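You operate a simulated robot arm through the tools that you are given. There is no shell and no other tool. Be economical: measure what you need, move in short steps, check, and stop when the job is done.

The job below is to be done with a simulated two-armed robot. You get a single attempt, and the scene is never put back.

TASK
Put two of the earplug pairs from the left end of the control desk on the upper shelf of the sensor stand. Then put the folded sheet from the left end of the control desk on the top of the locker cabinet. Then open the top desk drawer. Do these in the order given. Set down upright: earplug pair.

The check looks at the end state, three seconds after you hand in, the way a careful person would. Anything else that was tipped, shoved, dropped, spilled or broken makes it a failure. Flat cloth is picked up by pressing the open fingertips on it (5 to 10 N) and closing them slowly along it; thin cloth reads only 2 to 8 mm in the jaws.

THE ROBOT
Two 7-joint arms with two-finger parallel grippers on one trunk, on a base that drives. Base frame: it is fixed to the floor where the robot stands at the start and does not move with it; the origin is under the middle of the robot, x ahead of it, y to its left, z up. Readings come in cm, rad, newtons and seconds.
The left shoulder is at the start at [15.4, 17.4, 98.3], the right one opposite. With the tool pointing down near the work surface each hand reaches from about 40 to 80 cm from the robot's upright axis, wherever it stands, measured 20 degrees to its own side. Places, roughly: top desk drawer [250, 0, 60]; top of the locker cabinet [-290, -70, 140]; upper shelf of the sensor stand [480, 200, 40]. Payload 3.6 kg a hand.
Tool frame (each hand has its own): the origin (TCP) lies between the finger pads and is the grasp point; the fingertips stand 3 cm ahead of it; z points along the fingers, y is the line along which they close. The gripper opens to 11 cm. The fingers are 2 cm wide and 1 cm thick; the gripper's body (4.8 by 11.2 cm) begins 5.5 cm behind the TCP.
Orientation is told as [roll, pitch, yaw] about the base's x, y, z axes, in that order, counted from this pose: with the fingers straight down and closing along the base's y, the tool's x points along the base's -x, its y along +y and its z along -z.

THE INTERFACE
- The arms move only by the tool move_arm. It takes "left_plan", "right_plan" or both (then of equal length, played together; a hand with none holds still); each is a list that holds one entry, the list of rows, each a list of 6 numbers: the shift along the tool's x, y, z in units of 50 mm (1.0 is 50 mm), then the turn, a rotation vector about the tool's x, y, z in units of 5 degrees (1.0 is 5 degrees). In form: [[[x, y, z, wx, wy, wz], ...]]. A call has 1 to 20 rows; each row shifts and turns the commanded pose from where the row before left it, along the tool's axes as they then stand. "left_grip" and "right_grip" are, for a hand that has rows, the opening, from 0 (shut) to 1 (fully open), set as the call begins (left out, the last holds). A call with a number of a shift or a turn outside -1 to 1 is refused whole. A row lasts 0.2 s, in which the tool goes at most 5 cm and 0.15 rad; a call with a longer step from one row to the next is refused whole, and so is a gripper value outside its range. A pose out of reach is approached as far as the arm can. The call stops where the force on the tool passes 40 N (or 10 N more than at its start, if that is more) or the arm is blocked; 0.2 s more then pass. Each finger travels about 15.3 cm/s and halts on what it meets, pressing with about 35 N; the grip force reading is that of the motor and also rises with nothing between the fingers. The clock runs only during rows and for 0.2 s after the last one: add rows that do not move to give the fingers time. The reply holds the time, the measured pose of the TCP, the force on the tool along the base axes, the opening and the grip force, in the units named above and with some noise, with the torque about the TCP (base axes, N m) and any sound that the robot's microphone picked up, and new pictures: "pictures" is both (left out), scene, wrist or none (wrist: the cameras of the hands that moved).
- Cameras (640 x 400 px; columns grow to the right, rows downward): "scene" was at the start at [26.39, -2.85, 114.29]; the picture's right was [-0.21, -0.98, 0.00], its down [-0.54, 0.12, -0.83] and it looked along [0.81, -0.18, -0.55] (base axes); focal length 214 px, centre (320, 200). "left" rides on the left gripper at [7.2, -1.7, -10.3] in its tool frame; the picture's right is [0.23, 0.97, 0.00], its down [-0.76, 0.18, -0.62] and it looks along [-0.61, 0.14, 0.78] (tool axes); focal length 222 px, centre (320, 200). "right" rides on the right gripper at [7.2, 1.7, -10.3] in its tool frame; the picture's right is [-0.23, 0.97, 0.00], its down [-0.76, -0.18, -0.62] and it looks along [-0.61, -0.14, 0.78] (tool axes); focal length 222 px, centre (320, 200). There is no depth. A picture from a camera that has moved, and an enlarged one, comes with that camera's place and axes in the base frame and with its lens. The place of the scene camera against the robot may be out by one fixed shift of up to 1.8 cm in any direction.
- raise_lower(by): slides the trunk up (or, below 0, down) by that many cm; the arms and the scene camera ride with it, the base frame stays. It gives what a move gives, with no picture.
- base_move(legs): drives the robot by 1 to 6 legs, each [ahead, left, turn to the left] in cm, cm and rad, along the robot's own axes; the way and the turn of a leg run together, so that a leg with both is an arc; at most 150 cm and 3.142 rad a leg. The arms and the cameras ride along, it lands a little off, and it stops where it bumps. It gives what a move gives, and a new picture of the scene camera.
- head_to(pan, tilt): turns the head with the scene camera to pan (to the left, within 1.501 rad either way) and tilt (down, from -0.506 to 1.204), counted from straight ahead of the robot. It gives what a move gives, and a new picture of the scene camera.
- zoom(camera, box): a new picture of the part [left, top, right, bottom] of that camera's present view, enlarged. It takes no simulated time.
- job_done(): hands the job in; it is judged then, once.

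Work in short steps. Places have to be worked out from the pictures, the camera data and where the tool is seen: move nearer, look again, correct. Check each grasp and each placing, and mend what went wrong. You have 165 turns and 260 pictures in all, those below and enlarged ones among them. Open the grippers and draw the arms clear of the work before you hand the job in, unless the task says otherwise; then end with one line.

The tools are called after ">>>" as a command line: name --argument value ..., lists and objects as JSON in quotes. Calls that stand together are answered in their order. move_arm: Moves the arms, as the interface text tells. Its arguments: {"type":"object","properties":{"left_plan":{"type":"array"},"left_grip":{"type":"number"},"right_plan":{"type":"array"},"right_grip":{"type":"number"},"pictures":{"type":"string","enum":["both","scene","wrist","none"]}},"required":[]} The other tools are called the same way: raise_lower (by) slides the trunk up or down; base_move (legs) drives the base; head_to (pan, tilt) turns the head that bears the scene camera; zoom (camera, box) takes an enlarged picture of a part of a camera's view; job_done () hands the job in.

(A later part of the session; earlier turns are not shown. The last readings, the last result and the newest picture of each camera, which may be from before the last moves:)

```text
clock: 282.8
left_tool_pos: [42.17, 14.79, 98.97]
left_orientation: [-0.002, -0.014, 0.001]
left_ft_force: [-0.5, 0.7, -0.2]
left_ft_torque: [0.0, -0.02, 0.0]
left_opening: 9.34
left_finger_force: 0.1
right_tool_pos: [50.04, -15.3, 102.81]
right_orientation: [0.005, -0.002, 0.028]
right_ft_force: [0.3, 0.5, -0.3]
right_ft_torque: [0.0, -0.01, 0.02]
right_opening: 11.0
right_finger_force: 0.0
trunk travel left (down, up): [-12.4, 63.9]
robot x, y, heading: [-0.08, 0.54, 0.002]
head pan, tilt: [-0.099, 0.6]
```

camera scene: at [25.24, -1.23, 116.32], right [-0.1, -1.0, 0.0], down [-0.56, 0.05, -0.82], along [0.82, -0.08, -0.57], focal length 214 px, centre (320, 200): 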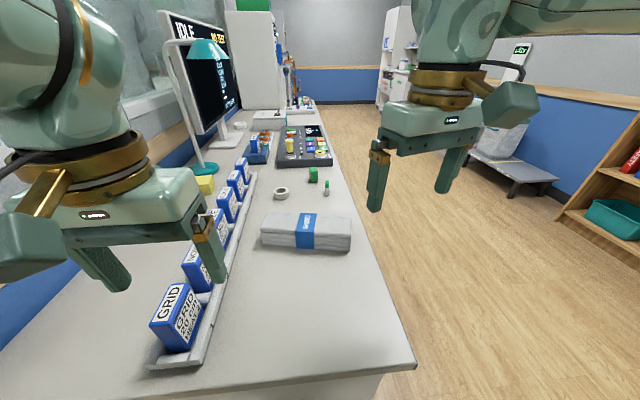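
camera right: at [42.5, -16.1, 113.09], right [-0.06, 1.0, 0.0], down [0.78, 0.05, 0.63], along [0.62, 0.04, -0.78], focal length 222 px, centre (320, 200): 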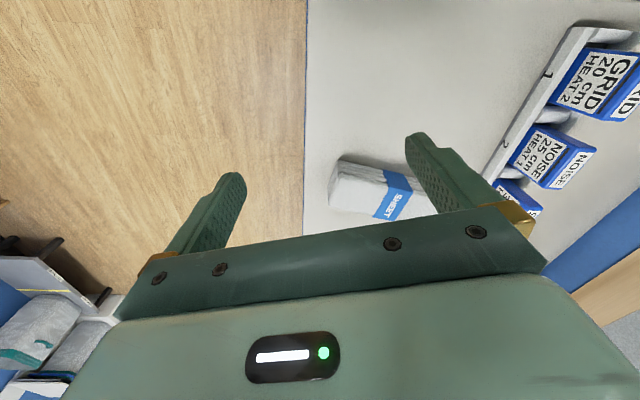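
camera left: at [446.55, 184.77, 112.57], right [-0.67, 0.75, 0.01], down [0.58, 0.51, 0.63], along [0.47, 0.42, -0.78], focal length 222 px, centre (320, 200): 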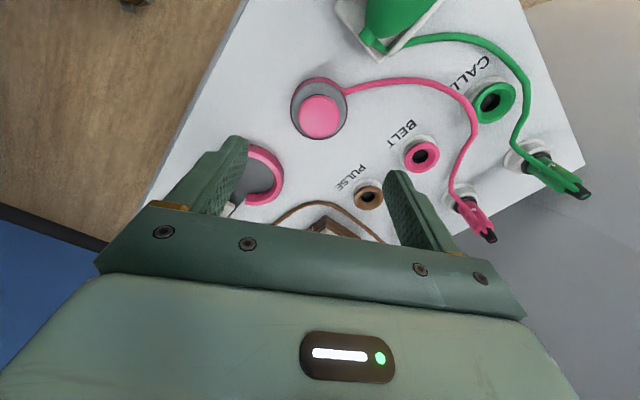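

Right wrist restored. Now the right hand moves aside and the left goes above the sheet.

>>> move_arm --right_plan '[[[0.35, -0.4, 0, 0, 0, 0], [0.35, -0.4, 0, 0, 0, 0], [0.35, -0.4, 0, 0, 0, 0], [0.35, -0.4, 0, 0, 0, 0], [0, 0, 0, 0, 0, 0], [0, 0, 0, 0, 0, 0], [0, 0, 0, 0, 0, 0], [0, 0, 0, 0, 0, 0], [0, 0, 0, 0, 0, 0]]]' --left_plan '[[[0, 0, 0, 0, 0, 0], [-0.74, -0.44, 0.11, 0, 0, 0], [-0.74, -0.44, 0.11, 0, 0, 0], [-0.74, -0.44, 0.11, 0, 0, 0], [-0.74, -0.44, 0.11, 0, 0, 0], [-0.74, -0.44, 0.11, 0, 0, 0], [-0.74, -0.44, 0.11, 0, 0, 0], [-0.74, -0.44, 0.11, 0, 0, 0], [0, 0, 0, 0, 0, 0]]]' --pictures "none"

>>> move_arm --left_plan '[[[0, 0, 0, 0, 0, 1], [0, 0, 0, 0, 0, 1], [0, 0, 0, 0, 0, 1], [0, 0, 0, 0, 0, 1], [0, 0, 0, 0, 0, 1], [0, 0, 0, 0, 0, 1], [0, 0, 0, 0, 0, 1], [0, 0, 0, 0, 0, 1], [0, 0, 0, 0, 0, 1], [0, 0, 0, 0, 0, 1], [0, 0, 0, 0, 0, 1], [0, 0, 0, 0, 0, 1], [0, 0, 0, 0, 0, 1], [0, 0, 0, 0, 0, 1], [0, 0, 0, 0, 0, 1], [0, 0, 0, 0, 0, 1], [0, 0, 0, 0, 0, 1], [0, 0, 0, 0, 0, 1], [0, 0, 0, 0, 0, 0]]]' --left_grip 1

```text
clock: 284.8
left_tool_pos: [67.36, -0.3, 95.45]
left_orientation: [-0.002, -0.014, 0.0]
left_ft_force: [-0.2, 0.0, -0.2]
left_ft_torque: [0.02, 0.0, -0.02]
left_opening: 9.35
left_finger_force: 0.0
left hand out of reach, approached as far as the arm can: row 8
right_tool_pos: [43.34, -23.37, 102.7]
right_orientation: [0.005, -0.002, 0.03]
right_ft_force: [-0.9, 0.1, 0.8]
right_ft_torque: [0.01, 0.0, -0.01]
right_opening: 11.01
right_finger_force: 0.1
trunk travel left (down, up): [-12.4, 63.9]
robot x, y, heading: [-0.49, 0.56, 0.007]
head pan, tilt: [-0.099, 0.6]
```

```text
clock: 288.8
left_tool_pos: [67.44, -0.35, 95.52]
left_orientation: [0.015, -0.001, -1.574]
left_ft_force: [-1.1, -0.1, 0.5]
left_ft_torque: [0.0, 0.0, 0.01]
left_opening: 10.99
left_finger_force: 0.0
right_tool_pos: [43.36, -23.59, 102.55]
right_orientation: [0.006, -0.002, 0.03]
right_ft_force: [0.0, -0.3, -0.2]
right_ft_torque: [-0.01, -0.01, -0.02]
right_opening: 11.01
right_finger_force: 0.0
trunk travel left (down, up): [-12.4, 63.9]
robot x, y, heading: [-0.04, 0.42, 0.001]
head pan, tilt: [-0.099, 0.6]
camera scene: at [25.25, -1.25, 116.32], right [-0.1, -1.0, 0.0], down [-0.56, 0.06, -0.82], along [0.82, -0.08, -0.57], focal length 214 px, centre (320, 200)
camera left: at [65.58, 6.89, 105.68], right [0.97, 0.23, 0.01], down [0.17, -0.76, 0.63], along [0.15, -0.61, -0.78], focal length 222 px, centre (320, 200)
```

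scene: 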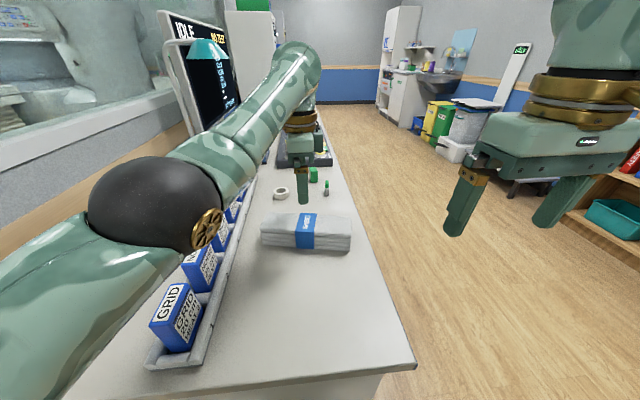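
left: 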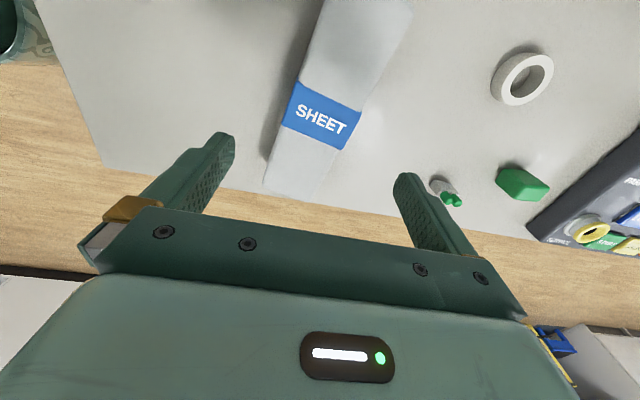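

Sheet top centre at ≈[67.7,−0.4], axis turned ≈0.15 rad. I turn the left tool by that much and descend to z≈86 to check finger clearance.

>>> move_arm --left_plan '[[[0, 0, 0.3, 0, 0, 0.85], [0, 0, 0.5, 0, 0, 0.85], [0, 0, 0.55, 0, 0, 0], [0, 0, 0.55, 0, 0, 0], [0, 0, 0, 0, 0, 0]]]'

```text
clock: 290.0
left_tool_pos: [67.62, -0.41, 85.85]
left_orientation: [0.014, -0.001, -1.719]
left_ft_force: [0.8, -0.3, -0.6]
left_ft_torque: [-0.02, 0.0, 0.01]
left_opening: 10.98
left_finger_force: 0.0
right_tool_pos: [43.31, -23.63, 102.68]
right_orientation: [0.004, -0.003, 0.03]
right_ft_force: [-0.2, -0.1, 0.4]
right_ft_torque: [0.02, 0.01, 0.01]
right_opening: 10.98
right_finger_force: 0.0
trunk travel left (down, up): [-12.4, 63.9]
robot x, y, heading: [-0.09, 0.57, 0.001]
head pan, tilt: [-0.099, 0.6]
camera scene: at [25.23, -1.25, 116.32], right [-0.1, -1.0, 0.0], down [-0.56, 0.06, -0.82], along [0.82, -0.08, -0.57], focal length 214 px, centre (320, 200)
camera left: at [66.74, 7.04, 96.24], right [1.0, 0.08, 0.01], down [0.05, -0.78, 0.63], along [0.06, -0.62, -0.78], focal length 222 px, centre (320, 200)
```

scene: 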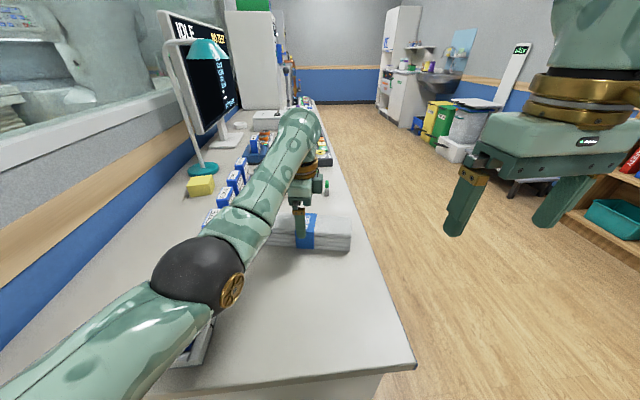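
left: 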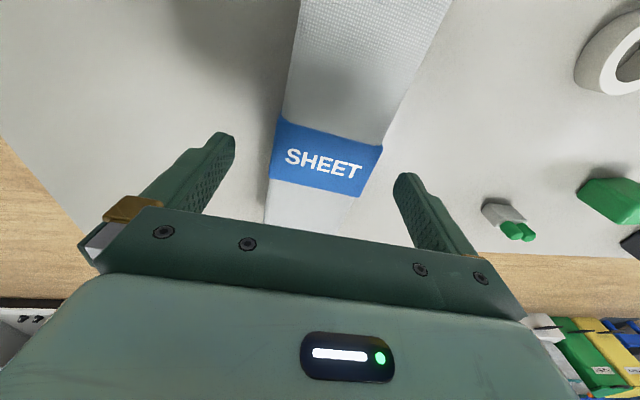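

Sheet spans x≈64.5–72; I shift +0.5 in x and descend to z≈79.5 beside it.

>>> move_arm --left_plan '[[[0, 0.1, 0.2, 0, 0, 0], [0, 0, 0.4, 0, 0, 0], [0, 0, 0.4, 0, 0, 0], [0, 0, 0.27, 0, 0, 0], [0, 0, 0, 0, 0, 0]]]'

```text
clock: 291.2
left_tool_pos: [68.13, -0.51, 79.5]
left_orientation: [0.013, 0.0, -1.72]
left_ft_force: [-0.5, -0.9, -0.1]
left_ft_torque: [-0.04, 0.0, 0.0]
left_opening: 10.99
left_finger_force: 0.1
right_tool_pos: [43.29, -23.52, 102.7]
right_orientation: [0.005, -0.003, 0.029]
right_ft_force: [0.1, 0.1, 0.4]
right_ft_torque: [-0.01, -0.02, -0.01]
right_opening: 11.0
right_finger_force: 0.1
trunk travel left (down, up): [-12.4, 63.9]
robot x, y, heading: [0.11, 0.44, 0.001]
head pan, tilt: [-0.099, 0.6]
camera scene: at [25.24, -1.25, 116.32], right [-0.1, -1.0, 0.0], down [-0.56, 0.06, -0.82], along [0.82, -0.08, -0.57], focal length 214 px, centre (320, 200)
camera left: at [67.36, 6.95, 89.84], right [1.0, 0.08, 0.01], down [0.05, -0.78, 0.63], along [0.06, -0.62, -0.78], focal length 222 px, centre (320, 200)
```

scene: 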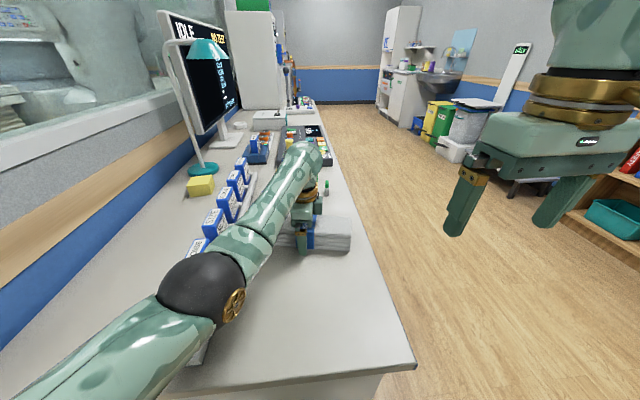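
left: 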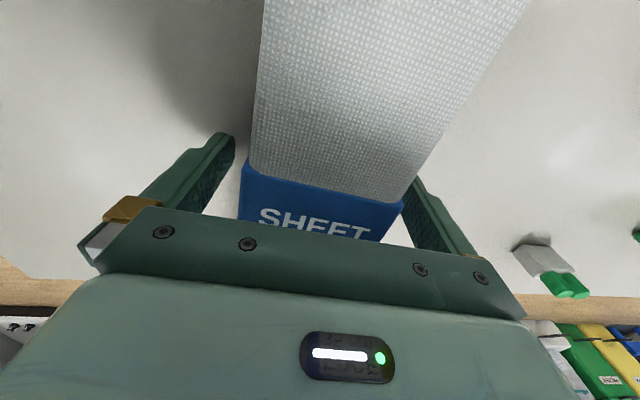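

Fingers are on both sides of the band. I close and read.

>>> move_arm --left_plan '[[[0, 0, 0, 0, 0, 0], [0, 0, 0, 0, 0, 0], [0, 0, 0, 0, 0, 0], [0, 0, 0, 0, 0, 0], [0, 0, 0, 0, 0, 0]]]' --left_grip 0 --pictures "wrist"

```text
clock: 292.4
left_tool_pos: [68.18, -0.56, 79.7]
left_orientation: [0.013, 0.001, -1.718]
left_ft_force: [0.3, 1.1, 0.2]
left_ft_torque: [0.12, 0.13, -0.15]
left_opening: 7.49
left_finger_force: 35.1
right_tool_pos: [43.28, -23.39, 102.69]
right_orientation: [0.005, -0.002, 0.027]
right_ft_force: [0.1, -0.1, 0.3]
right_ft_torque: [0.0, 0.0, -0.01]
right_opening: 10.98
right_finger_force: 0.0
trunk travel left (down, up): [-12.4, 63.9]
robot x, y, heading: [-0.22, 0.88, 0.002]
head pan, tilt: [-0.099, 0.6]
camera left: at [67.36, 6.95, 89.87], right [1.0, 0.08, 0.01], down [0.05, -0.78, 0.63], along [0.06, -0.62, -0.78], focal length 222 px, centre (320, 200)
```

left: 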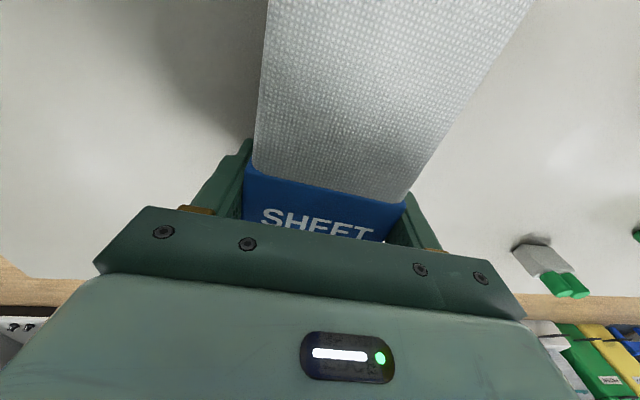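

Gripped at 7.5 cm. I lift straight up and check.

>>> move_arm --left_plan '[[[0, 0, -0.3, 0, 0, 0], [0, 0, -0.6, 0, 0, 0], [0, 0, -0.8, 0, 0, 0], [0, 0, -0.8, 0, 0, 0], [0, 0, -0.8, 0, 0, 0], [0, 0, 0, 0, 0, 0]]]'

```text
clock: 293.8
left_tool_pos: [68.19, -0.1, 93.95]
left_orientation: [0.015, -0.001, -1.72]
left_ft_force: [0.0, -0.7, -4.3]
left_ft_torque: [0.04, 0.01, -0.02]
left_opening: 7.48
left_finger_force: 35.3
left hand out of reach, approached as far as the arm can: row 5
right_tool_pos: [43.24, -23.58, 102.55]
right_orientation: [0.005, -0.002, 0.031]
right_ft_force: [0.1, -0.2, 0.4]
right_ft_torque: [-0.01, -0.04, 0.01]
right_opening: 10.99
right_finger_force: 0.1
trunk travel left (down, up): [-12.4, 63.9]
robot x, y, heading: [0.17, 0.77, 0.001]
head pan, tilt: [-0.099, 0.6]
camera scene: at [25.28, -1.25, 116.3], right [-0.1, -1.0, 0.0], down [-0.56, 0.06, -0.82], along [0.82, -0.08, -0.57], focal length 214 px, centre (320, 200)
camera left: at [67.26, 7.29, 104.26], right [1.0, 0.08, 0.01], down [0.05, -0.78, 0.63], along [0.06, -0.62, -0.78], focal length 222 px, centre (320, 200)
```

scene: 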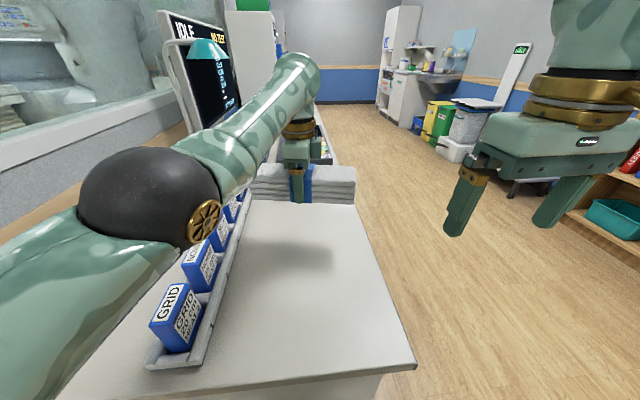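
left: 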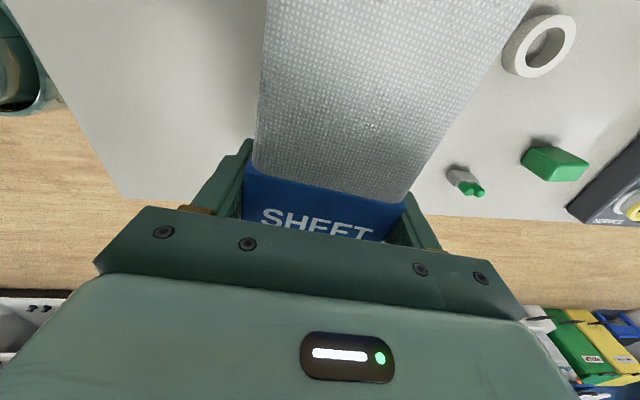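

Sheet lifted. I raise the trunk 30, back away, move to y≈-85 and turn to face −x toward the locker cabinet.

>>> raise_lower --by 30

>>> base_move --legs '[[-45, 0, 0], [0, -85, 0], [0, 0, 1.57], [0, 0, 1.57], [60, 0, 0]]'

>>> head_to --pan 0 --tilt 0.25

```text
clock: 296.8
left_tool_pos: [57.41, -0.21, 140.41]
left_orientation: [0.303, 0.043, -1.712]
left_ft_force: [-0.6, -0.5, -3.9]
left_ft_torque: [0.02, 0.03, 0.0]
left_opening: 7.46
left_finger_force: 34.7
right_tool_pos: [43.33, -23.49, 132.7]
right_orientation: [0.004, -0.003, 0.028]
right_ft_force: [-0.7, 0.0, -0.6]
right_ft_torque: [0.04, 0.03, 0.0]
right_opening: 11.0
right_finger_force: 0.0
trunk travel left (down, up): [-42.4, 33.9]
robot x, y, heading: [0.17, 0.64, 0.002]
head pan, tilt: [-0.099, 0.6]
```

```text
clock: 314.2
left_tool_pos: [-162.93, -81.34, 140.27]
left_orientation: [0.306, 0.044, 1.408]
left_ft_force: [0.1, 0.1, -4.3]
left_ft_torque: [-0.03, -0.02, -0.01]
left_opening: 7.44
left_finger_force: 35.2
right_tool_pos: [-148.34, -58.27, 132.77]
right_orientation: [0.006, 0.0, -3.134]
right_ft_force: [-0.5, 0.1, -1.0]
right_ft_torque: [-0.02, 0.03, -0.01]
right_opening: 10.98
right_finger_force: 0.1
trunk travel left (down, up): [-42.4, 33.9]
robot x, y, heading: [-105.56, -83.22, 3.121]
head pan, tilt: [-0.099, 0.6]
camera scene: at [-118.89, -83.23, 147.24], right [0.12, 0.99, 0.0], down [0.56, -0.07, -0.82], along [-0.82, 0.1, -0.57], focal length 214 px, centre (320, 200)
```

scene: 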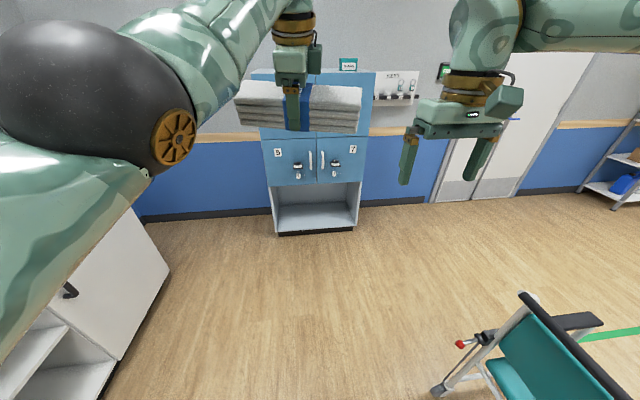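

```text
clock: 315.1
left_tool_pos: [-162.8, -81.3, 140.32]
left_orientation: [0.303, 0.043, 1.407]
left_ft_force: [-0.8, -0.9, -4.0]
left_ft_torque: [-0.03, 0.01, -0.04]
left_opening: 7.43
left_finger_force: 34.6
right_tool_pos: [-148.34, -58.33, 132.84]
right_orientation: [0.005, -0.003, -3.135]
right_ft_force: [-0.1, -0.5, 0.7]
right_ft_torque: [-0.02, -0.01, -0.03]
right_opening: 11.01
right_finger_force: 0.1
trunk travel left (down, up): [-42.4, 33.9]
robot x, y, heading: [-105.43, -83.41, 3.119]
head pan, tilt: [0.0, 0.25]
camera scene: at [-119.41, -84.09, 150.45], right [0.02, 1.0, 0.0], down [0.25, -0.01, -0.97], along [-0.97, 0.02, -0.25], focal length 214 px, centre (320, 200)
```

scene: 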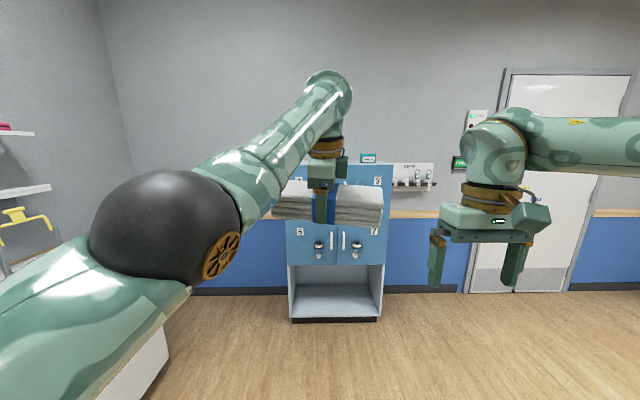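

The trunk lift tilted the left hand by 0.3 rad (sheet still held). I correct the tilt now with small rotations about tool x and y.

>>> move_arm --left_plan '[[[0, 0, 0, 0.7, -0.1, 0], [0, 0, 0, 0.7, -0.1, 0], [0, 0, 0, 0.7, -0.1, 0], [0, 0, 0, 0.7, -0.1, 0], [0, 0, 0, 0.7, -0.1, 0], [0, 0, 0, 0, 0, 0]]]'

```text
clock: 316.5
left_tool_pos: [-162.51, -82.8, 140.1]
left_orientation: [0.244, 0.033, 1.407]
left_ft_force: [0.1, -1.0, -3.1]
left_ft_torque: [-0.01, 0.0, -0.05]
left_opening: 7.47
left_finger_force: 35.1
left hand out of reach, approached as far as the arm can: row 1, 2, 3, 4, 5
right_tool_pos: [-148.2, -58.38, 132.84]
right_orientation: [0.005, -0.001, -3.135]
right_ft_force: [0.1, 0.4, -0.1]
right_ft_torque: [-0.04, -0.01, 0.02]
right_opening: 10.97
right_finger_force: 0.1
trunk travel left (down, up): [-42.4, 33.9]
robot x, y, heading: [-105.68, -83.24, 3.12]
head pan, tilt: [0.0, 0.25]
camera scene: at [-119.44, -84.11, 150.46], right [0.02, 1.0, 0.0], down [0.25, -0.01, -0.97], along [-0.97, 0.02, -0.25], focal length 214 px, centre (320, 200)
camera left: at [-159.64, -90.19, 149.89], right [-0.97, -0.06, 0.25], down [0.11, 0.78, 0.62], along [-0.23, 0.63, -0.74], focal length 222 px, centre (320, 200)
```

scene: 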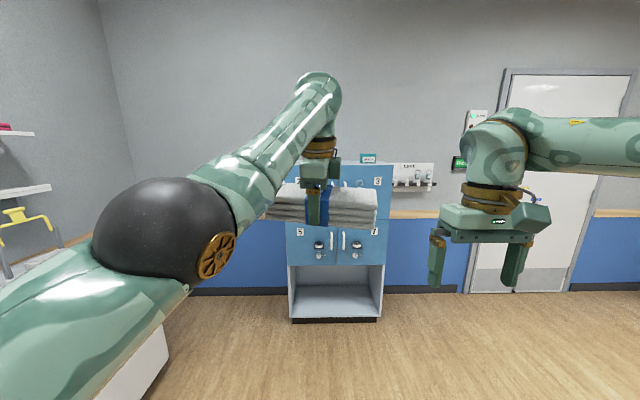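
left: 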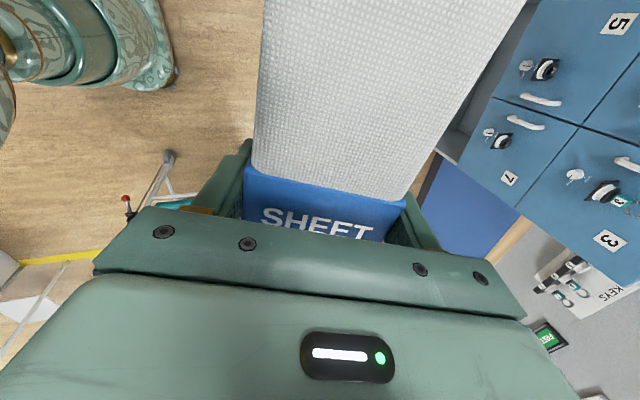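

Too high relative to the shoulder for a vertical tool. I lower the hand 18 cm, then correct the tilt.

>>> move_arm --left_plan '[[[0, 0, 0.9, 0, 0, 0], [0, 0, 0.9, 0, 0, 0], [0, 0, 0.9, 0, 0, 0], [0, 0, 0.9, 0, 0, 0], [0, 0, 0, 0.7, -0.1, 0], [0, 0, 0, 0.7, -0.1, 0], [0, 0, 0, 0.7, -0.1, 0], [0, 0, 0, 0.7, -0.1, 0], [0, 0, 0, 0, 0, 0]]]'

```text
clock: 318.5
left_tool_pos: [-166.62, -85.91, 122.55]
left_orientation: [0.063, 0.009, 1.401]
left_ft_force: [0.1, 0.1, -4.3]
left_ft_torque: [-0.03, -0.01, 0.01]
left_opening: 7.47
left_finger_force: 35.2
left hand out of reach, approached as far as the arm can: row 6, 7, 8
right_tool_pos: [-148.33, -58.48, 132.68]
right_orientation: [0.006, -0.001, -3.135]
right_ft_force: [0.2, -0.1, -0.2]
right_ft_torque: [0.02, -0.02, 0.03]
right_opening: 11.01
right_finger_force: 0.1
trunk travel left (down, up): [-42.4, 33.9]
robot x, y, heading: [-105.63, -83.25, 3.123]
head pan, tilt: [0.0, 0.25]
camera scene: at [-119.46, -84.14, 150.46], right [0.02, 1.0, 0.0], down [0.25, 0.0, -0.97], along [-0.97, 0.02, -0.25], focal length 214 px, centre (320, 200)
camera left: at [-165.75, -93.5, 132.79], right [-1.0, -0.06, 0.06], down [-0.01, 0.78, 0.63], along [-0.09, 0.62, -0.78], focal length 222 px, centre (320, 200)
```

scene: 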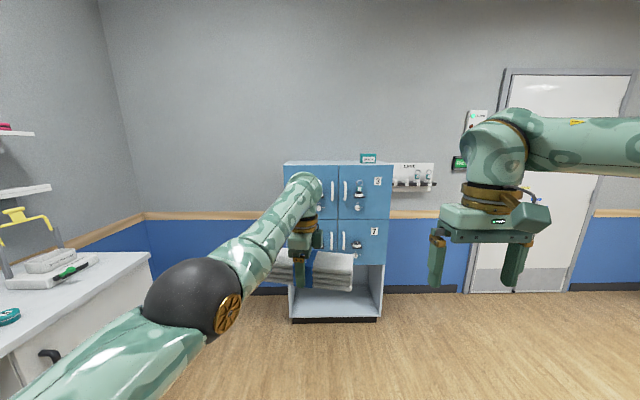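
left: 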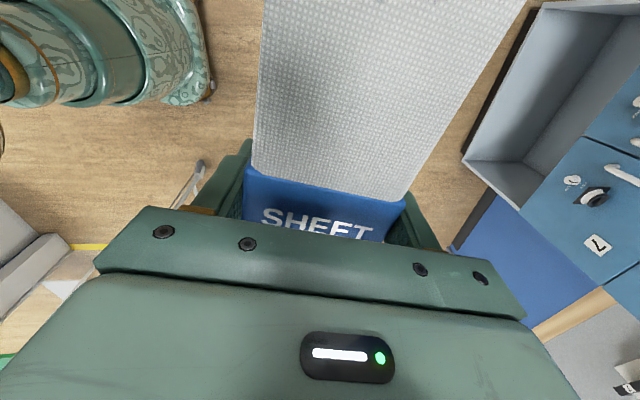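

Lower 7 cm more and finish leveling, then raise the trunk in a moderate step.

>>> move_arm --left_plan '[[[0, 0, 0.7, 0, 0, 0], [0, 0, 0.7, 0, 0, 0], [0, 0, 0, 0.72, -0.1, 0], [0, 0, 0, 0, 0, 0]]]' --pictures "none"

>>> raise_lower --by 15

```text
clock: 319.5
left_tool_pos: [-166.97, -87.82, 115.67]
left_orientation: [0.0, 0.0, 1.401]
left_ft_force: [-1.0, 0.4, -4.3]
left_ft_torque: [-0.03, 0.0, 0.05]
left_opening: 7.44
left_finger_force: 34.9
left hand out of reach, approached as far as the arm can: row 3
right_tool_pos: [-148.26, -58.23, 132.65]
right_orientation: [0.006, 0.0, -3.133]
right_ft_force: [0.9, 0.4, -0.5]
right_ft_torque: [0.0, -0.02, 0.03]
right_opening: 11.03
right_finger_force: 0.1
trunk travel left (down, up): [-42.4, 33.9]
robot x, y, heading: [-105.48, -83.19, 3.122]
head pan, tilt: [0.0, 0.25]
```

```text
clock: 321.2
left_tool_pos: [-166.14, -88.05, 133.22]
left_orientation: [0.045, 0.007, 1.402]
left_ft_force: [-1.0, -0.5, -3.3]
left_ft_torque: [0.01, -0.05, -0.02]
left_opening: 7.42
left_finger_force: 35.0
right_tool_pos: [-146.67, -58.4, 149.47]
right_orientation: [0.005, -0.043, -3.139]
right_ft_force: [-1.1, -1.0, 0.5]
right_ft_torque: [0.01, 0.01, -0.02]
right_opening: 11.0
right_finger_force: 0.0
trunk travel left (down, up): [-57.4, 18.9]
robot x, y, heading: [-105.49, -83.69, 3.116]
head pan, tilt: [0.0, 0.25]
```

Good; small tilt only. I raise another 18 cm and relevel.

>>> raise_lower --by 18

>>> head_to --pan 0 --tilt 0.5

```text
clock: 323.2
left_tool_pos: [-165.83, -88.06, 151.73]
left_orientation: [0.051, 0.009, 1.405]
left_ft_force: [0.4, -0.2, -4.6]
left_ft_torque: [-0.03, 0.03, 0.0]
left_opening: 7.45
left_finger_force: 35.0
right_tool_pos: [-146.63, -58.21, 167.54]
right_orientation: [0.007, -0.052, 3.136]
right_ft_force: [0.2, -0.3, -0.1]
right_ft_torque: [-0.03, 0.0, -0.03]
right_opening: 11.0
right_finger_force: 0.1
trunk travel left (down, up): [-75.4, 0.9]
robot x, y, heading: [-105.43, -83.46, 3.12]
head pan, tilt: [0.0, 0.25]
```

```text
clock: 324.0
left_tool_pos: [-165.83, -87.97, 151.81]
left_orientation: [0.053, 0.006, 1.406]
left_ft_force: [0.0, 0.6, -4.1]
left_ft_torque: [0.0, -0.04, 0.0]
left_opening: 7.45
left_finger_force: 35.5
right_tool_pos: [-146.59, -58.31, 167.51]
right_orientation: [0.008, -0.053, 3.136]
right_ft_force: [0.1, -0.2, 0.7]
right_ft_torque: [0.02, 0.03, 0.0]
right_opening: 11.01
right_finger_force: 0.2
trunk travel left (down, up): [-75.4, 0.9]
robot x, y, heading: [-106.07, -83.61, 3.12]
head pan, tilt: [0.0, 0.499]
camera scene: at [-116.43, -84.16, 181.23], right [0.02, 1.0, 0.0], down [0.48, -0.01, -0.88], along [-0.88, 0.02, -0.48], focal length 214 px, centre (320, 200)
```

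scene: 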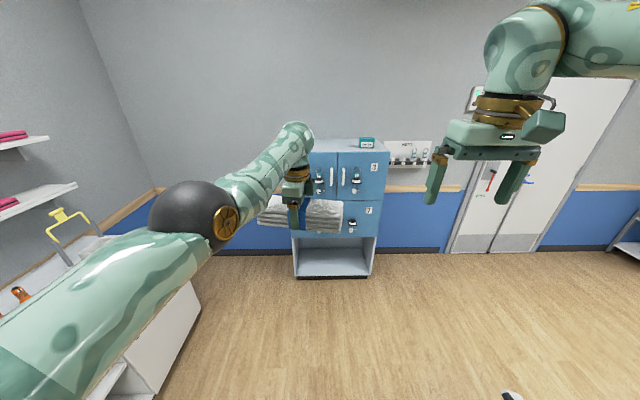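

Locker top spans roughly x −270…−308 at z≈138; a small teal item stands near y≈−44. I drive ahead 85 cm with 8 cm to the right, then look again.

>>> base_move --legs '[[85, -8, 0.02]]'

>>> head_to --pan 0 --tilt 0.6

```text
clock: 328.6
left_tool_pos: [-251.88, -80.41, 151.67]
left_orientation: [0.055, 0.009, 1.423]
left_ft_force: [0.2, 0.6, -4.0]
left_ft_torque: [-0.03, -0.01, -0.01]
left_opening: 7.43
left_finger_force: 35.3
right_tool_pos: [-233.26, -50.12, 167.56]
right_orientation: [0.006, -0.052, -3.127]
right_ft_force: [-0.5, 0.3, 0.4]
right_ft_torque: [0.0, -0.01, -0.01]
right_opening: 11.02
right_finger_force: 0.1
trunk travel left (down, up): [-75.4, 0.9]
robot x, y, heading: [-191.89, -74.65, 3.144]
head pan, tilt: [0.0, 0.499]
camera scene: at [-202.53, -75.48, 181.24], right [0.0, 1.0, 0.0], down [0.48, 0.0, -0.88], along [-0.88, 0.0, -0.48], focal length 214 px, centre (320, 200)
```

scene: 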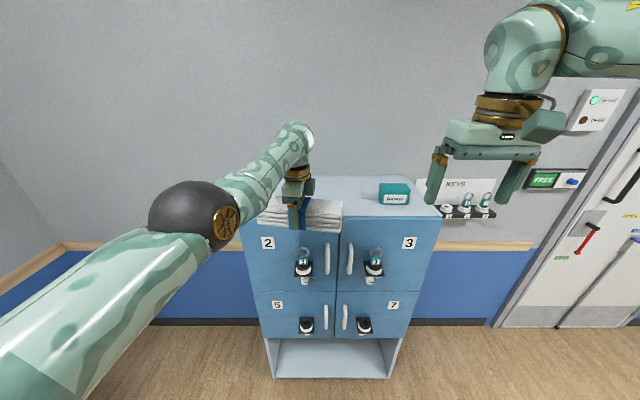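

```text
clock: 329.2
left_tool_pos: [-251.85, -80.35, 151.75]
left_orientation: [0.053, 0.01, 1.424]
left_ft_force: [-0.7, 0.8, -4.4]
left_ft_torque: [-0.03, 0.04, 0.02]
left_opening: 7.37
left_finger_force: 35.3
right_tool_pos: [-233.41, -50.16, 167.48]
right_orientation: [0.007, -0.054, -3.127]
right_ft_force: [0.0, -0.4, -0.6]
right_ft_torque: [-0.04, 0.01, 0.02]
right_opening: 11.0
right_finger_force: 0.1
trunk travel left (down, up): [-75.4, 0.9]
robot x, y, heading: [-191.93, -74.78, 3.142]
head pan, tilt: [0.0, 0.6]
camera scene: at [-202.36, -75.47, 180.33], right [0.0, 1.0, 0.0], down [0.57, 0.0, -0.82], along [-0.82, 0.0, -0.57], focal length 214 px, centre (320, 200)
```

scene: 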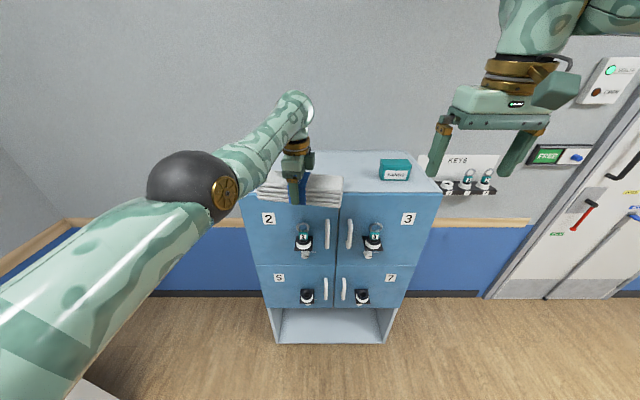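

Locker top: x −270…−309, z≈136.6, y −104…−31; the teal item is at y≥−51. I drive 35 cm ahead so the sheet is above the top at y≈−80.

>>> base_move --legs '[[35, 0, 0]]'

>>> move_arm --left_plan '[[[0, 0, 0.5, 0.6, -0.1, 0], [0, 0, 0.5, 0, 0, 0], [0, 0, 0, 0, 0, 0]]]'

```text
clock: 331.5
left_tool_pos: [-286.32, -80.52, 151.88]
left_orientation: [0.054, 0.008, 1.426]
left_ft_force: [0.3, -0.2, -3.5]
left_ft_torque: [-0.03, 0.03, -0.02]
left_opening: 7.44
left_finger_force: 34.9
right_tool_pos: [-267.81, -50.19, 167.59]
right_orientation: [0.006, -0.054, -3.125]
right_ft_force: [0.4, 0.6, 0.2]
right_ft_torque: [0.02, 0.03, 0.0]
right_opening: 11.02
right_finger_force: 0.0
trunk travel left (down, up): [-75.4, 0.9]
robot x, y, heading: [-226.79, -74.67, -3.141]
head pan, tilt: [0.0, 0.6]
camera scene: at [-236.78, -75.53, 180.34], right [0.0, 1.0, 0.0], down [0.56, 0.0, -0.83], along [-0.83, 0.0, -0.56], focal length 214 px, centre (320, 200)
```

scene: 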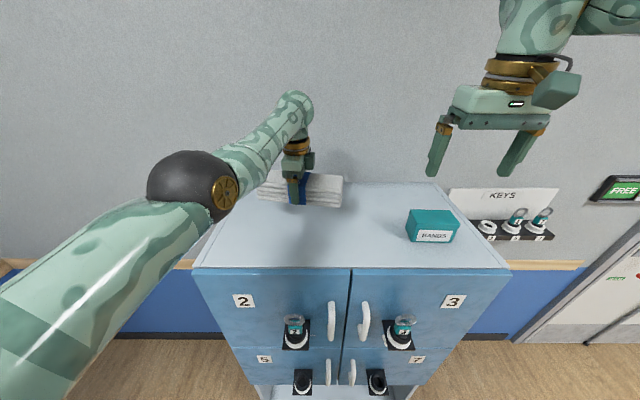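

```text
clock: 332.3
left_tool_pos: [-286.27, -82.02, 146.83]
left_orientation: [-0.001, 0.001, 1.425]
left_ft_force: [-0.4, 0.3, -3.0]
left_ft_torque: [-0.02, -0.01, 0.0]
left_opening: 7.4
left_finger_force: 34.4
left hand out of reach, approached as far as the arm can: row 1
right_tool_pos: [-268.12, -50.21, 167.51]
right_orientation: [0.009, -0.052, -3.124]
right_ft_force: [-1.1, -0.9, 0.4]
right_ft_torque: [-0.05, 0.03, -0.02]
right_opening: 11.02
right_finger_force: 0.1
trunk travel left (down, up): [-75.4, 0.9]
robot x, y, heading: [-226.45, -74.52, -3.14]
head pan, tilt: [0.0, 0.6]
camera scene: at [-237.12, -75.45, 180.32], right [0.0, 1.0, 0.0], down [0.57, 0.0, -0.82], along [-0.82, 0.0, -0.57], focal length 214 px, centre (320, 200)
camera left: at [-285.73, -89.45, 157.07], right [-1.0, -0.08, 0.0], down [-0.07, 0.78, 0.62], along [-0.05, 0.62, -0.78], focal length 222 px, centre (320, 200)
```

scene: 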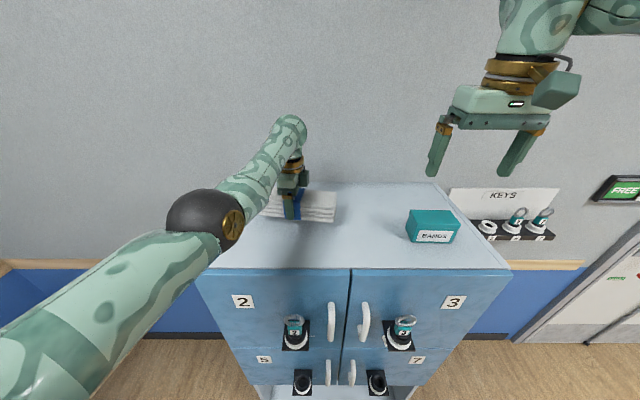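
left: 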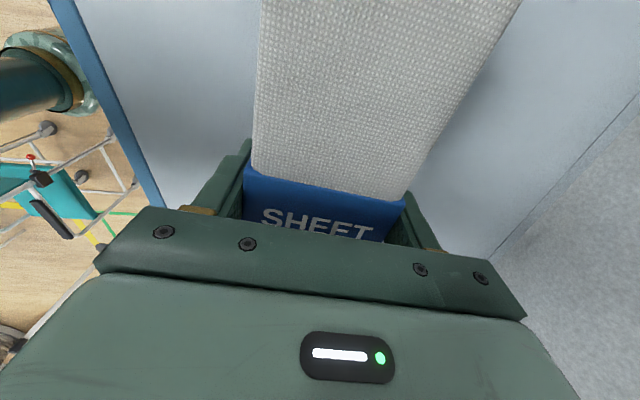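

Level and centred over the top. I lower 5 cm, then in small steps until contact.

>>> move_arm --left_plan '[[[0, 0, 0.4, 0, 0, 0], [0, 0, 0.4, 0, 0, 0], [0, 0, 0.2, 0, 0, 0], [0, 0, 0.1, 0, 0, 0], [0, 0, 0, 0, 0, 0]]]' --pictures "scene"

```text
clock: 333.4
left_tool_pos: [-286.52, -82.07, 142.1]
left_orientation: [0.019, 0.002, 1.425]
left_ft_force: [3.5, -0.3, 10.0]
left_ft_torque: [0.07, -0.68, -0.24]
left_opening: 7.45
left_finger_force: 35.2
right_tool_pos: [-267.94, -50.31, 167.53]
right_orientation: [0.006, -0.053, -3.126]
right_ft_force: [-0.4, 0.6, -0.2]
right_ft_torque: [-0.02, 0.0, -0.05]
right_opening: 10.99
right_finger_force: 0.1
trunk travel left (down, up): [-75.4, 0.9]
robot x, y, heading: [-226.46, -74.81, -3.136]
head pan, tilt: [0.0, 0.6]
stopped in row 5 (left hand): the force on the tool passed its limit at 42 N (the readings are from after the stop); the commanded pose is now the measured one
camera scene: at [-236.78, -75.52, 180.33], right [0.0, 1.0, 0.0], down [0.56, 0.0, -0.83], along [-0.83, 0.0, -0.56], focal length 214 px, centre (320, 200)
```

scene: 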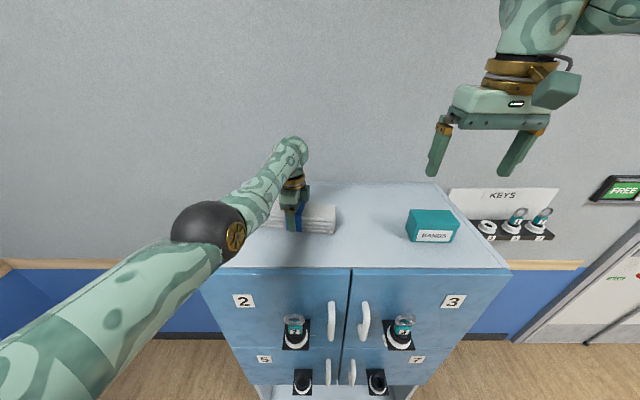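

The sheet rests on the locker top (contact at z=142.1). I open the fingers and check.

>>> move_arm --left_plan '[[[0, 0, -0.03, 0, 0, 0], [0, 0, 0, 0, 0, 0], [0, 0, 0, 0, 0, 0], [0, 0, 0, 0, 0, 0]]]' --left_grip 1

```text
clock: 334.4
left_tool_pos: [-286.59, -82.04, 142.1]
left_orientation: [0.018, 0.0, 1.426]
left_ft_force: [0.5, -0.2, 0.2]
left_ft_torque: [0.01, 0.01, 0.01]
left_opening: 10.98
left_finger_force: 0.1
right_tool_pos: [-267.94, -50.33, 167.54]
right_orientation: [0.006, -0.053, -3.124]
right_ft_force: [-0.4, 0.4, 0.3]
right_ft_torque: [-0.04, 0.0, 0.01]
right_opening: 11.02
right_finger_force: 0.1
trunk travel left (down, up): [-75.4, 0.9]
robot x, y, heading: [-226.49, -74.29, -3.144]
head pan, tilt: [0.0, 0.6]
camera scene: at [-237.09, -75.52, 180.32], right [0.0, 1.0, 0.0], down [0.57, 0.0, -0.82], along [-0.82, 0.0, -0.57], focal length 214 px, centre (320, 200)
camera left: at [-285.84, -89.47, 152.37], right [-1.0, -0.08, 0.01], down [-0.06, 0.78, 0.63], along [-0.06, 0.62, -0.78], focal length 222 px, centre (320, 200)
```

scene: 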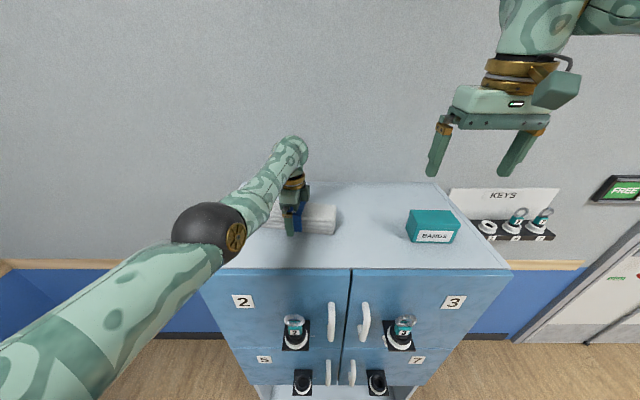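
left: 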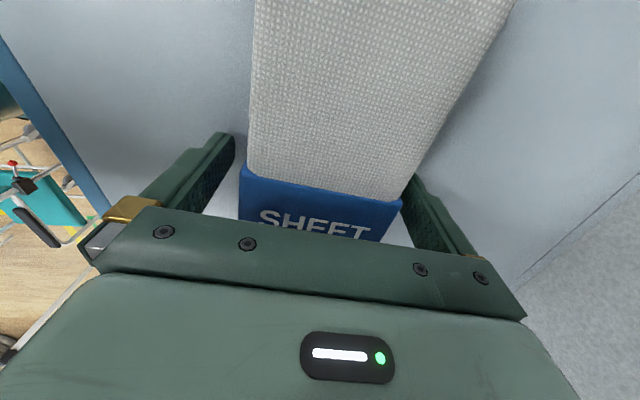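

Released cleanly. I lift the hand 9.5 cm and back the base away.

>>> move_arm --left_plan '[[[0, 0, -0.3, 0, 0, 0], [0, 0, -0.5, 0, 0, 0], [0, 0, -0.6, 0, 0, 0], [0, 0, -0.5, 0, 0, 0], [0, 0, 0, 0, 0, 0]]]' --pictures "scene"

```text
clock: 335.6
left_tool_pos: [-286.24, -82.18, 151.64]
left_orientation: [0.015, 0.001, 1.427]
left_ft_force: [0.0, -0.1, -0.2]
left_ft_torque: [-0.03, 0.02, -0.01]
left_opening: 10.98
left_finger_force: 0.1
right_tool_pos: [-268.08, -50.29, 167.55]
right_orientation: [0.007, -0.053, -3.124]
right_ft_force: [-0.5, -1.1, 0.5]
right_ft_torque: [-0.06, -0.01, 0.01]
right_opening: 10.98
right_finger_force: 0.0
trunk travel left (down, up): [-75.4, 0.9]
robot x, y, heading: [-226.43, -74.51, -3.14]
head pan, tilt: [0.0, 0.6]
camera scene: at [-237.06, -75.53, 180.32], right [0.0, 1.0, 0.0], down [0.57, 0.0, -0.82], along [-0.82, 0.0, -0.57], focal length 214 px, centre (320, 200)
```

scene: 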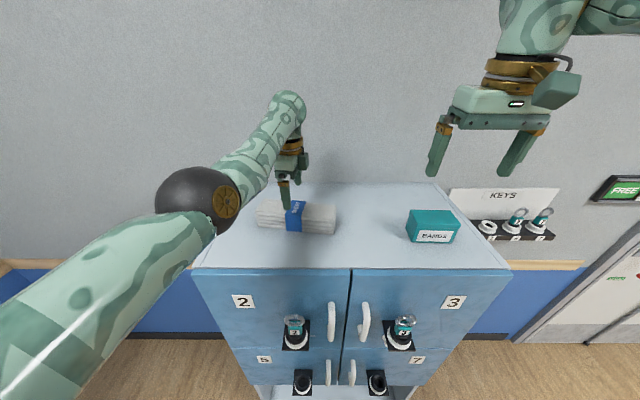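

Sheet rests squarely on the locker top. I back off 110 cm, then lower the trunk.

>>> base_move --legs '[[-110, 0, 0]]'

>>> raise_lower --by -55

```text
clock: 341.3
left_tool_pos: [-175.51, -81.82, 151.56]
left_orientation: [0.016, 0.0, 1.426]
left_ft_force: [-0.1, -0.8, 0.1]
left_ft_torque: [0.01, 0.01, 0.0]
left_opening: 11.01
left_finger_force: 0.0
right_tool_pos: [-157.28, -50.0, 167.42]
right_orientation: [0.008, -0.052, -3.128]
right_ft_force: [0.6, -1.0, -0.3]
right_ft_torque: [0.0, 0.0, 0.02]
right_opening: 11.02
right_finger_force: 0.0
trunk travel left (down, up): [-75.4, 0.9]
robot x, y, heading: [-115.62, -74.63, -3.142]
head pan, tilt: [0.0, 0.6]
camera scene: at [-126.27, -75.35, 180.32], right [0.0, 1.0, 0.0], down [0.57, 0.0, -0.82], along [-0.82, 0.0, -0.57], focal length 214 px, centre (320, 200)
```

scene: 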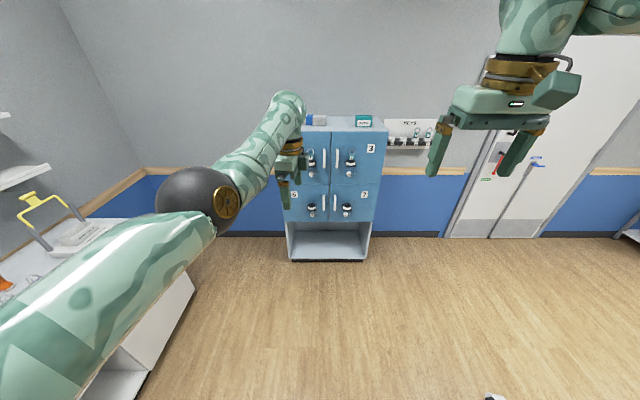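

```text
refused: -55 is not a number from -40 to 40
```

Lower in two steps.

>>> raise_lower --by -40

>>> raise_lower --by -12

```text
clock: 345.1
left_tool_pos: [-176.08, -81.89, 110.17]
left_orientation: [-0.01, -0.004, 1.426]
left_ft_force: [0.1, -0.5, 0.7]
left_ft_torque: [0.01, 0.0, 0.0]
left_opening: 11.01
left_finger_force: 0.1
right_tool_pos: [-157.16, -50.17, 127.6]
right_orientation: [0.01, -0.054, -3.125]
right_ft_force: [-0.7, -0.4, 0.2]
right_ft_torque: [-0.01, -0.01, -0.01]
right_opening: 11.01
right_finger_force: 0.1
trunk travel left (down, up): [-35.4, 40.9]
robot x, y, heading: [-115.75, -74.56, -3.138]
head pan, tilt: [0.0, 0.6]
```

```text
clock: 346.6
left_tool_pos: [-178.11, -81.9, 92.04]
left_orientation: [-0.116, -0.018, 1.426]
left_ft_force: [-0.3, 0.6, 0.0]
left_ft_torque: [-0.03, 0.02, -0.02]
left_opening: 11.0
left_finger_force: 0.0
right_tool_pos: [-157.04, -50.13, 115.71]
right_orientation: [0.007, -0.053, -3.128]
right_ft_force: [0.4, 0.0, -0.1]
right_ft_torque: [-0.03, 0.04, 0.02]
right_opening: 11.02
right_finger_force: 0.1
trunk travel left (down, up): [-23.4, 52.9]
robot x, y, heading: [-115.95, -74.05, -3.139]
head pan, tilt: [0.0, 0.6]
```

Now I rotate the left tool to point forward with its closing line vertical (turn −90° about tool x).

>>> move_arm --left_plan '[[[0, 0, 0, -1, 0, -0.83], [0, 0, 0, -1, 0, -0.83], [0, 0, 0, -1, 0, 0], [0, 0, 0, -1, 0, 0], [0, 0, 0, -1, 0, 0], [0, 0, 0, -1, 0, 0], [0, 0, 0, -1, 0, 0], [0, 0, 0, -1, 0, 0], [0, 0, 0, -1, 0, 0], [0, 0, 0, -1, 0, 0], [0, 0, 0, -1, 0, 0], [0, 0, 0, -1, 0, 0], [0, 0, 0, -1, 0, 0], [0, 0, 0, -1, 0, 0], [0, 0, 0, -1, 0, 0], [0, 0, 0, -1, 0, 0], [0, 0, 0, -1, 0, 0], [0, 0, 0, -1, 0, 0], [0, 0, 0, -1, 0, 0], [0, 0, 0, -0.3, 0, 0]]]'

```text
clock: 350.8
left_tool_pos: [-178.08, -81.83, 92.05]
left_orientation: [1.564, -0.012, 1.571]
left_ft_force: [-0.2, -0.5, -0.1]
left_ft_torque: [0.02, 0.04, 0.0]
left_opening: 10.99
left_finger_force: 0.1
right_tool_pos: [-157.19, -50.11, 115.64]
right_orientation: [0.007, -0.053, -3.127]
right_ft_force: [-0.5, 0.6, 0.4]
right_ft_torque: [0.02, 0.0, 0.03]
right_opening: 11.02
right_finger_force: 0.0
trunk travel left (down, up): [-23.4, 52.9]
robot x, y, heading: [-115.98, -74.64, -3.136]
head pan, tilt: [0.0, 0.6]
camera scene: at [-136.09, -75.37, 127.89], right [0.0, 1.0, 0.0], down [0.57, 0.0, -0.82], along [-0.82, 0.0, -0.57], focal length 214 px, centre (320, 200)
camera left: at [-167.83, -89.09, 90.27], right [-0.01, -0.24, 0.97], down [0.62, 0.76, 0.19], along [-0.78, 0.6, 0.15], focal length 222 px, centre (320, 200)
```

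scene: 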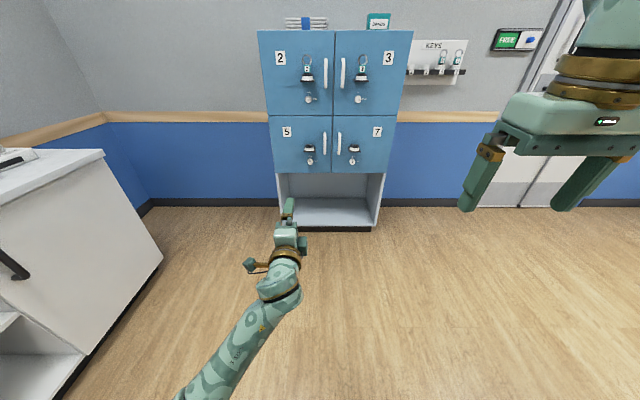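
left: 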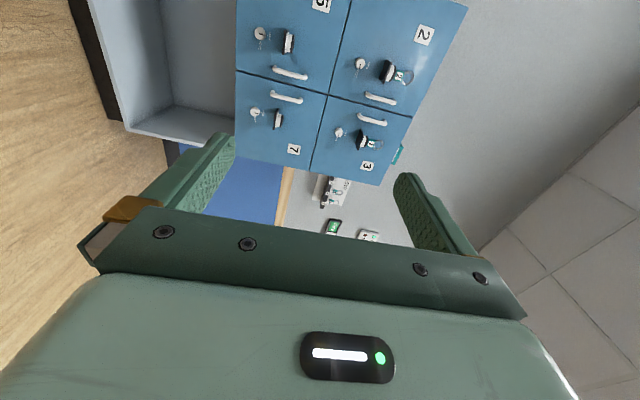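

Tool points forward as wanted; the sheet is visible on the locker. I drive backward (+x) along y≈-100 to x≈260, then turn to face the drawers (+y).

>>> base_move --legs '[[-86, 28, 0], [-145, 0, 0], [-145, 0, 0], [0, 0, -1.57]]'

>>> head_to --pan 0 --tilt 0.6

```text
clock: 372.9
left_tool_pos: [250.39, -38.86, 91.97]
left_orientation: [1.564, -0.014, 0.0]
left_ft_force: [0.2, 0.5, 0.4]
left_ft_torque: [0.01, 0.02, -0.04]
left_opening: 11.02
left_finger_force: 0.1
right_tool_pos: [282.18, -59.88, 115.46]
right_orientation: [0.007, -0.053, 1.585]
right_ft_force: [0.1, 0.4, 0.1]
right_ft_torque: [-0.01, -0.01, 0.01]
right_opening: 10.98
right_finger_force: 0.1
trunk travel left (down, up): [-23.4, 52.9]
robot x, y, heading: [257.94, -101.4, 1.576]
head pan, tilt: [0.0, 0.6]
camera scene: at [257.28, -82.63, 127.89], right [1.0, 0.0, 0.0], down [0.0, -0.57, -0.82], along [0.0, 0.82, -0.57], focal length 214 px, centre (320, 200)
```

scene: 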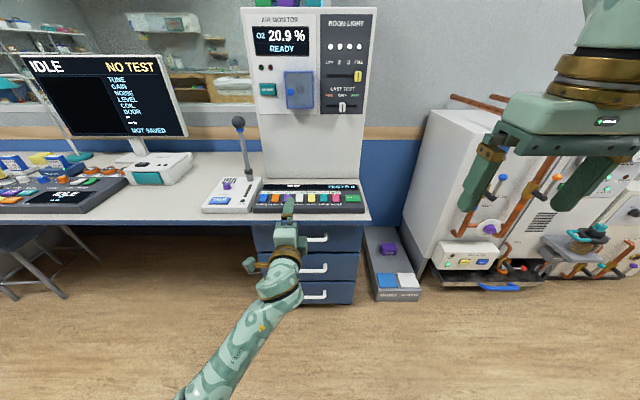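

```text
clock: 373.5
left_tool_pos: [250.38, -38.9, 92.06]
left_orientation: [1.564, -0.013, 0.002]
left_ft_force: [-0.9, 1.0, -0.2]
left_ft_torque: [-0.01, -0.04, 0.0]
left_opening: 11.01
left_finger_force: 0.1
right_tool_pos: [282.15, -59.85, 115.49]
right_orientation: [0.006, -0.052, 1.587]
right_ft_force: [-0.4, 0.1, 0.6]
right_ft_torque: [-0.02, 0.0, -0.01]
right_opening: 11.01
right_finger_force: 0.0
trunk travel left (down, up): [-23.4, 52.9]
robot x, y, heading: [257.69, -101.43, 1.572]
head pan, tilt: [0.0, 0.6]
camera scene: at [257.27, -82.63, 127.89], right [1.0, 0.0, 0.0], down [0.0, -0.57, -0.82], along [0.0, 0.82, -0.57], focal length 214 px, centre (320, 200)
```

scene: 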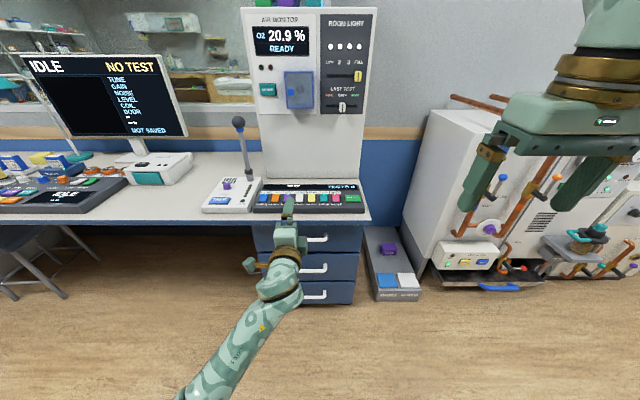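

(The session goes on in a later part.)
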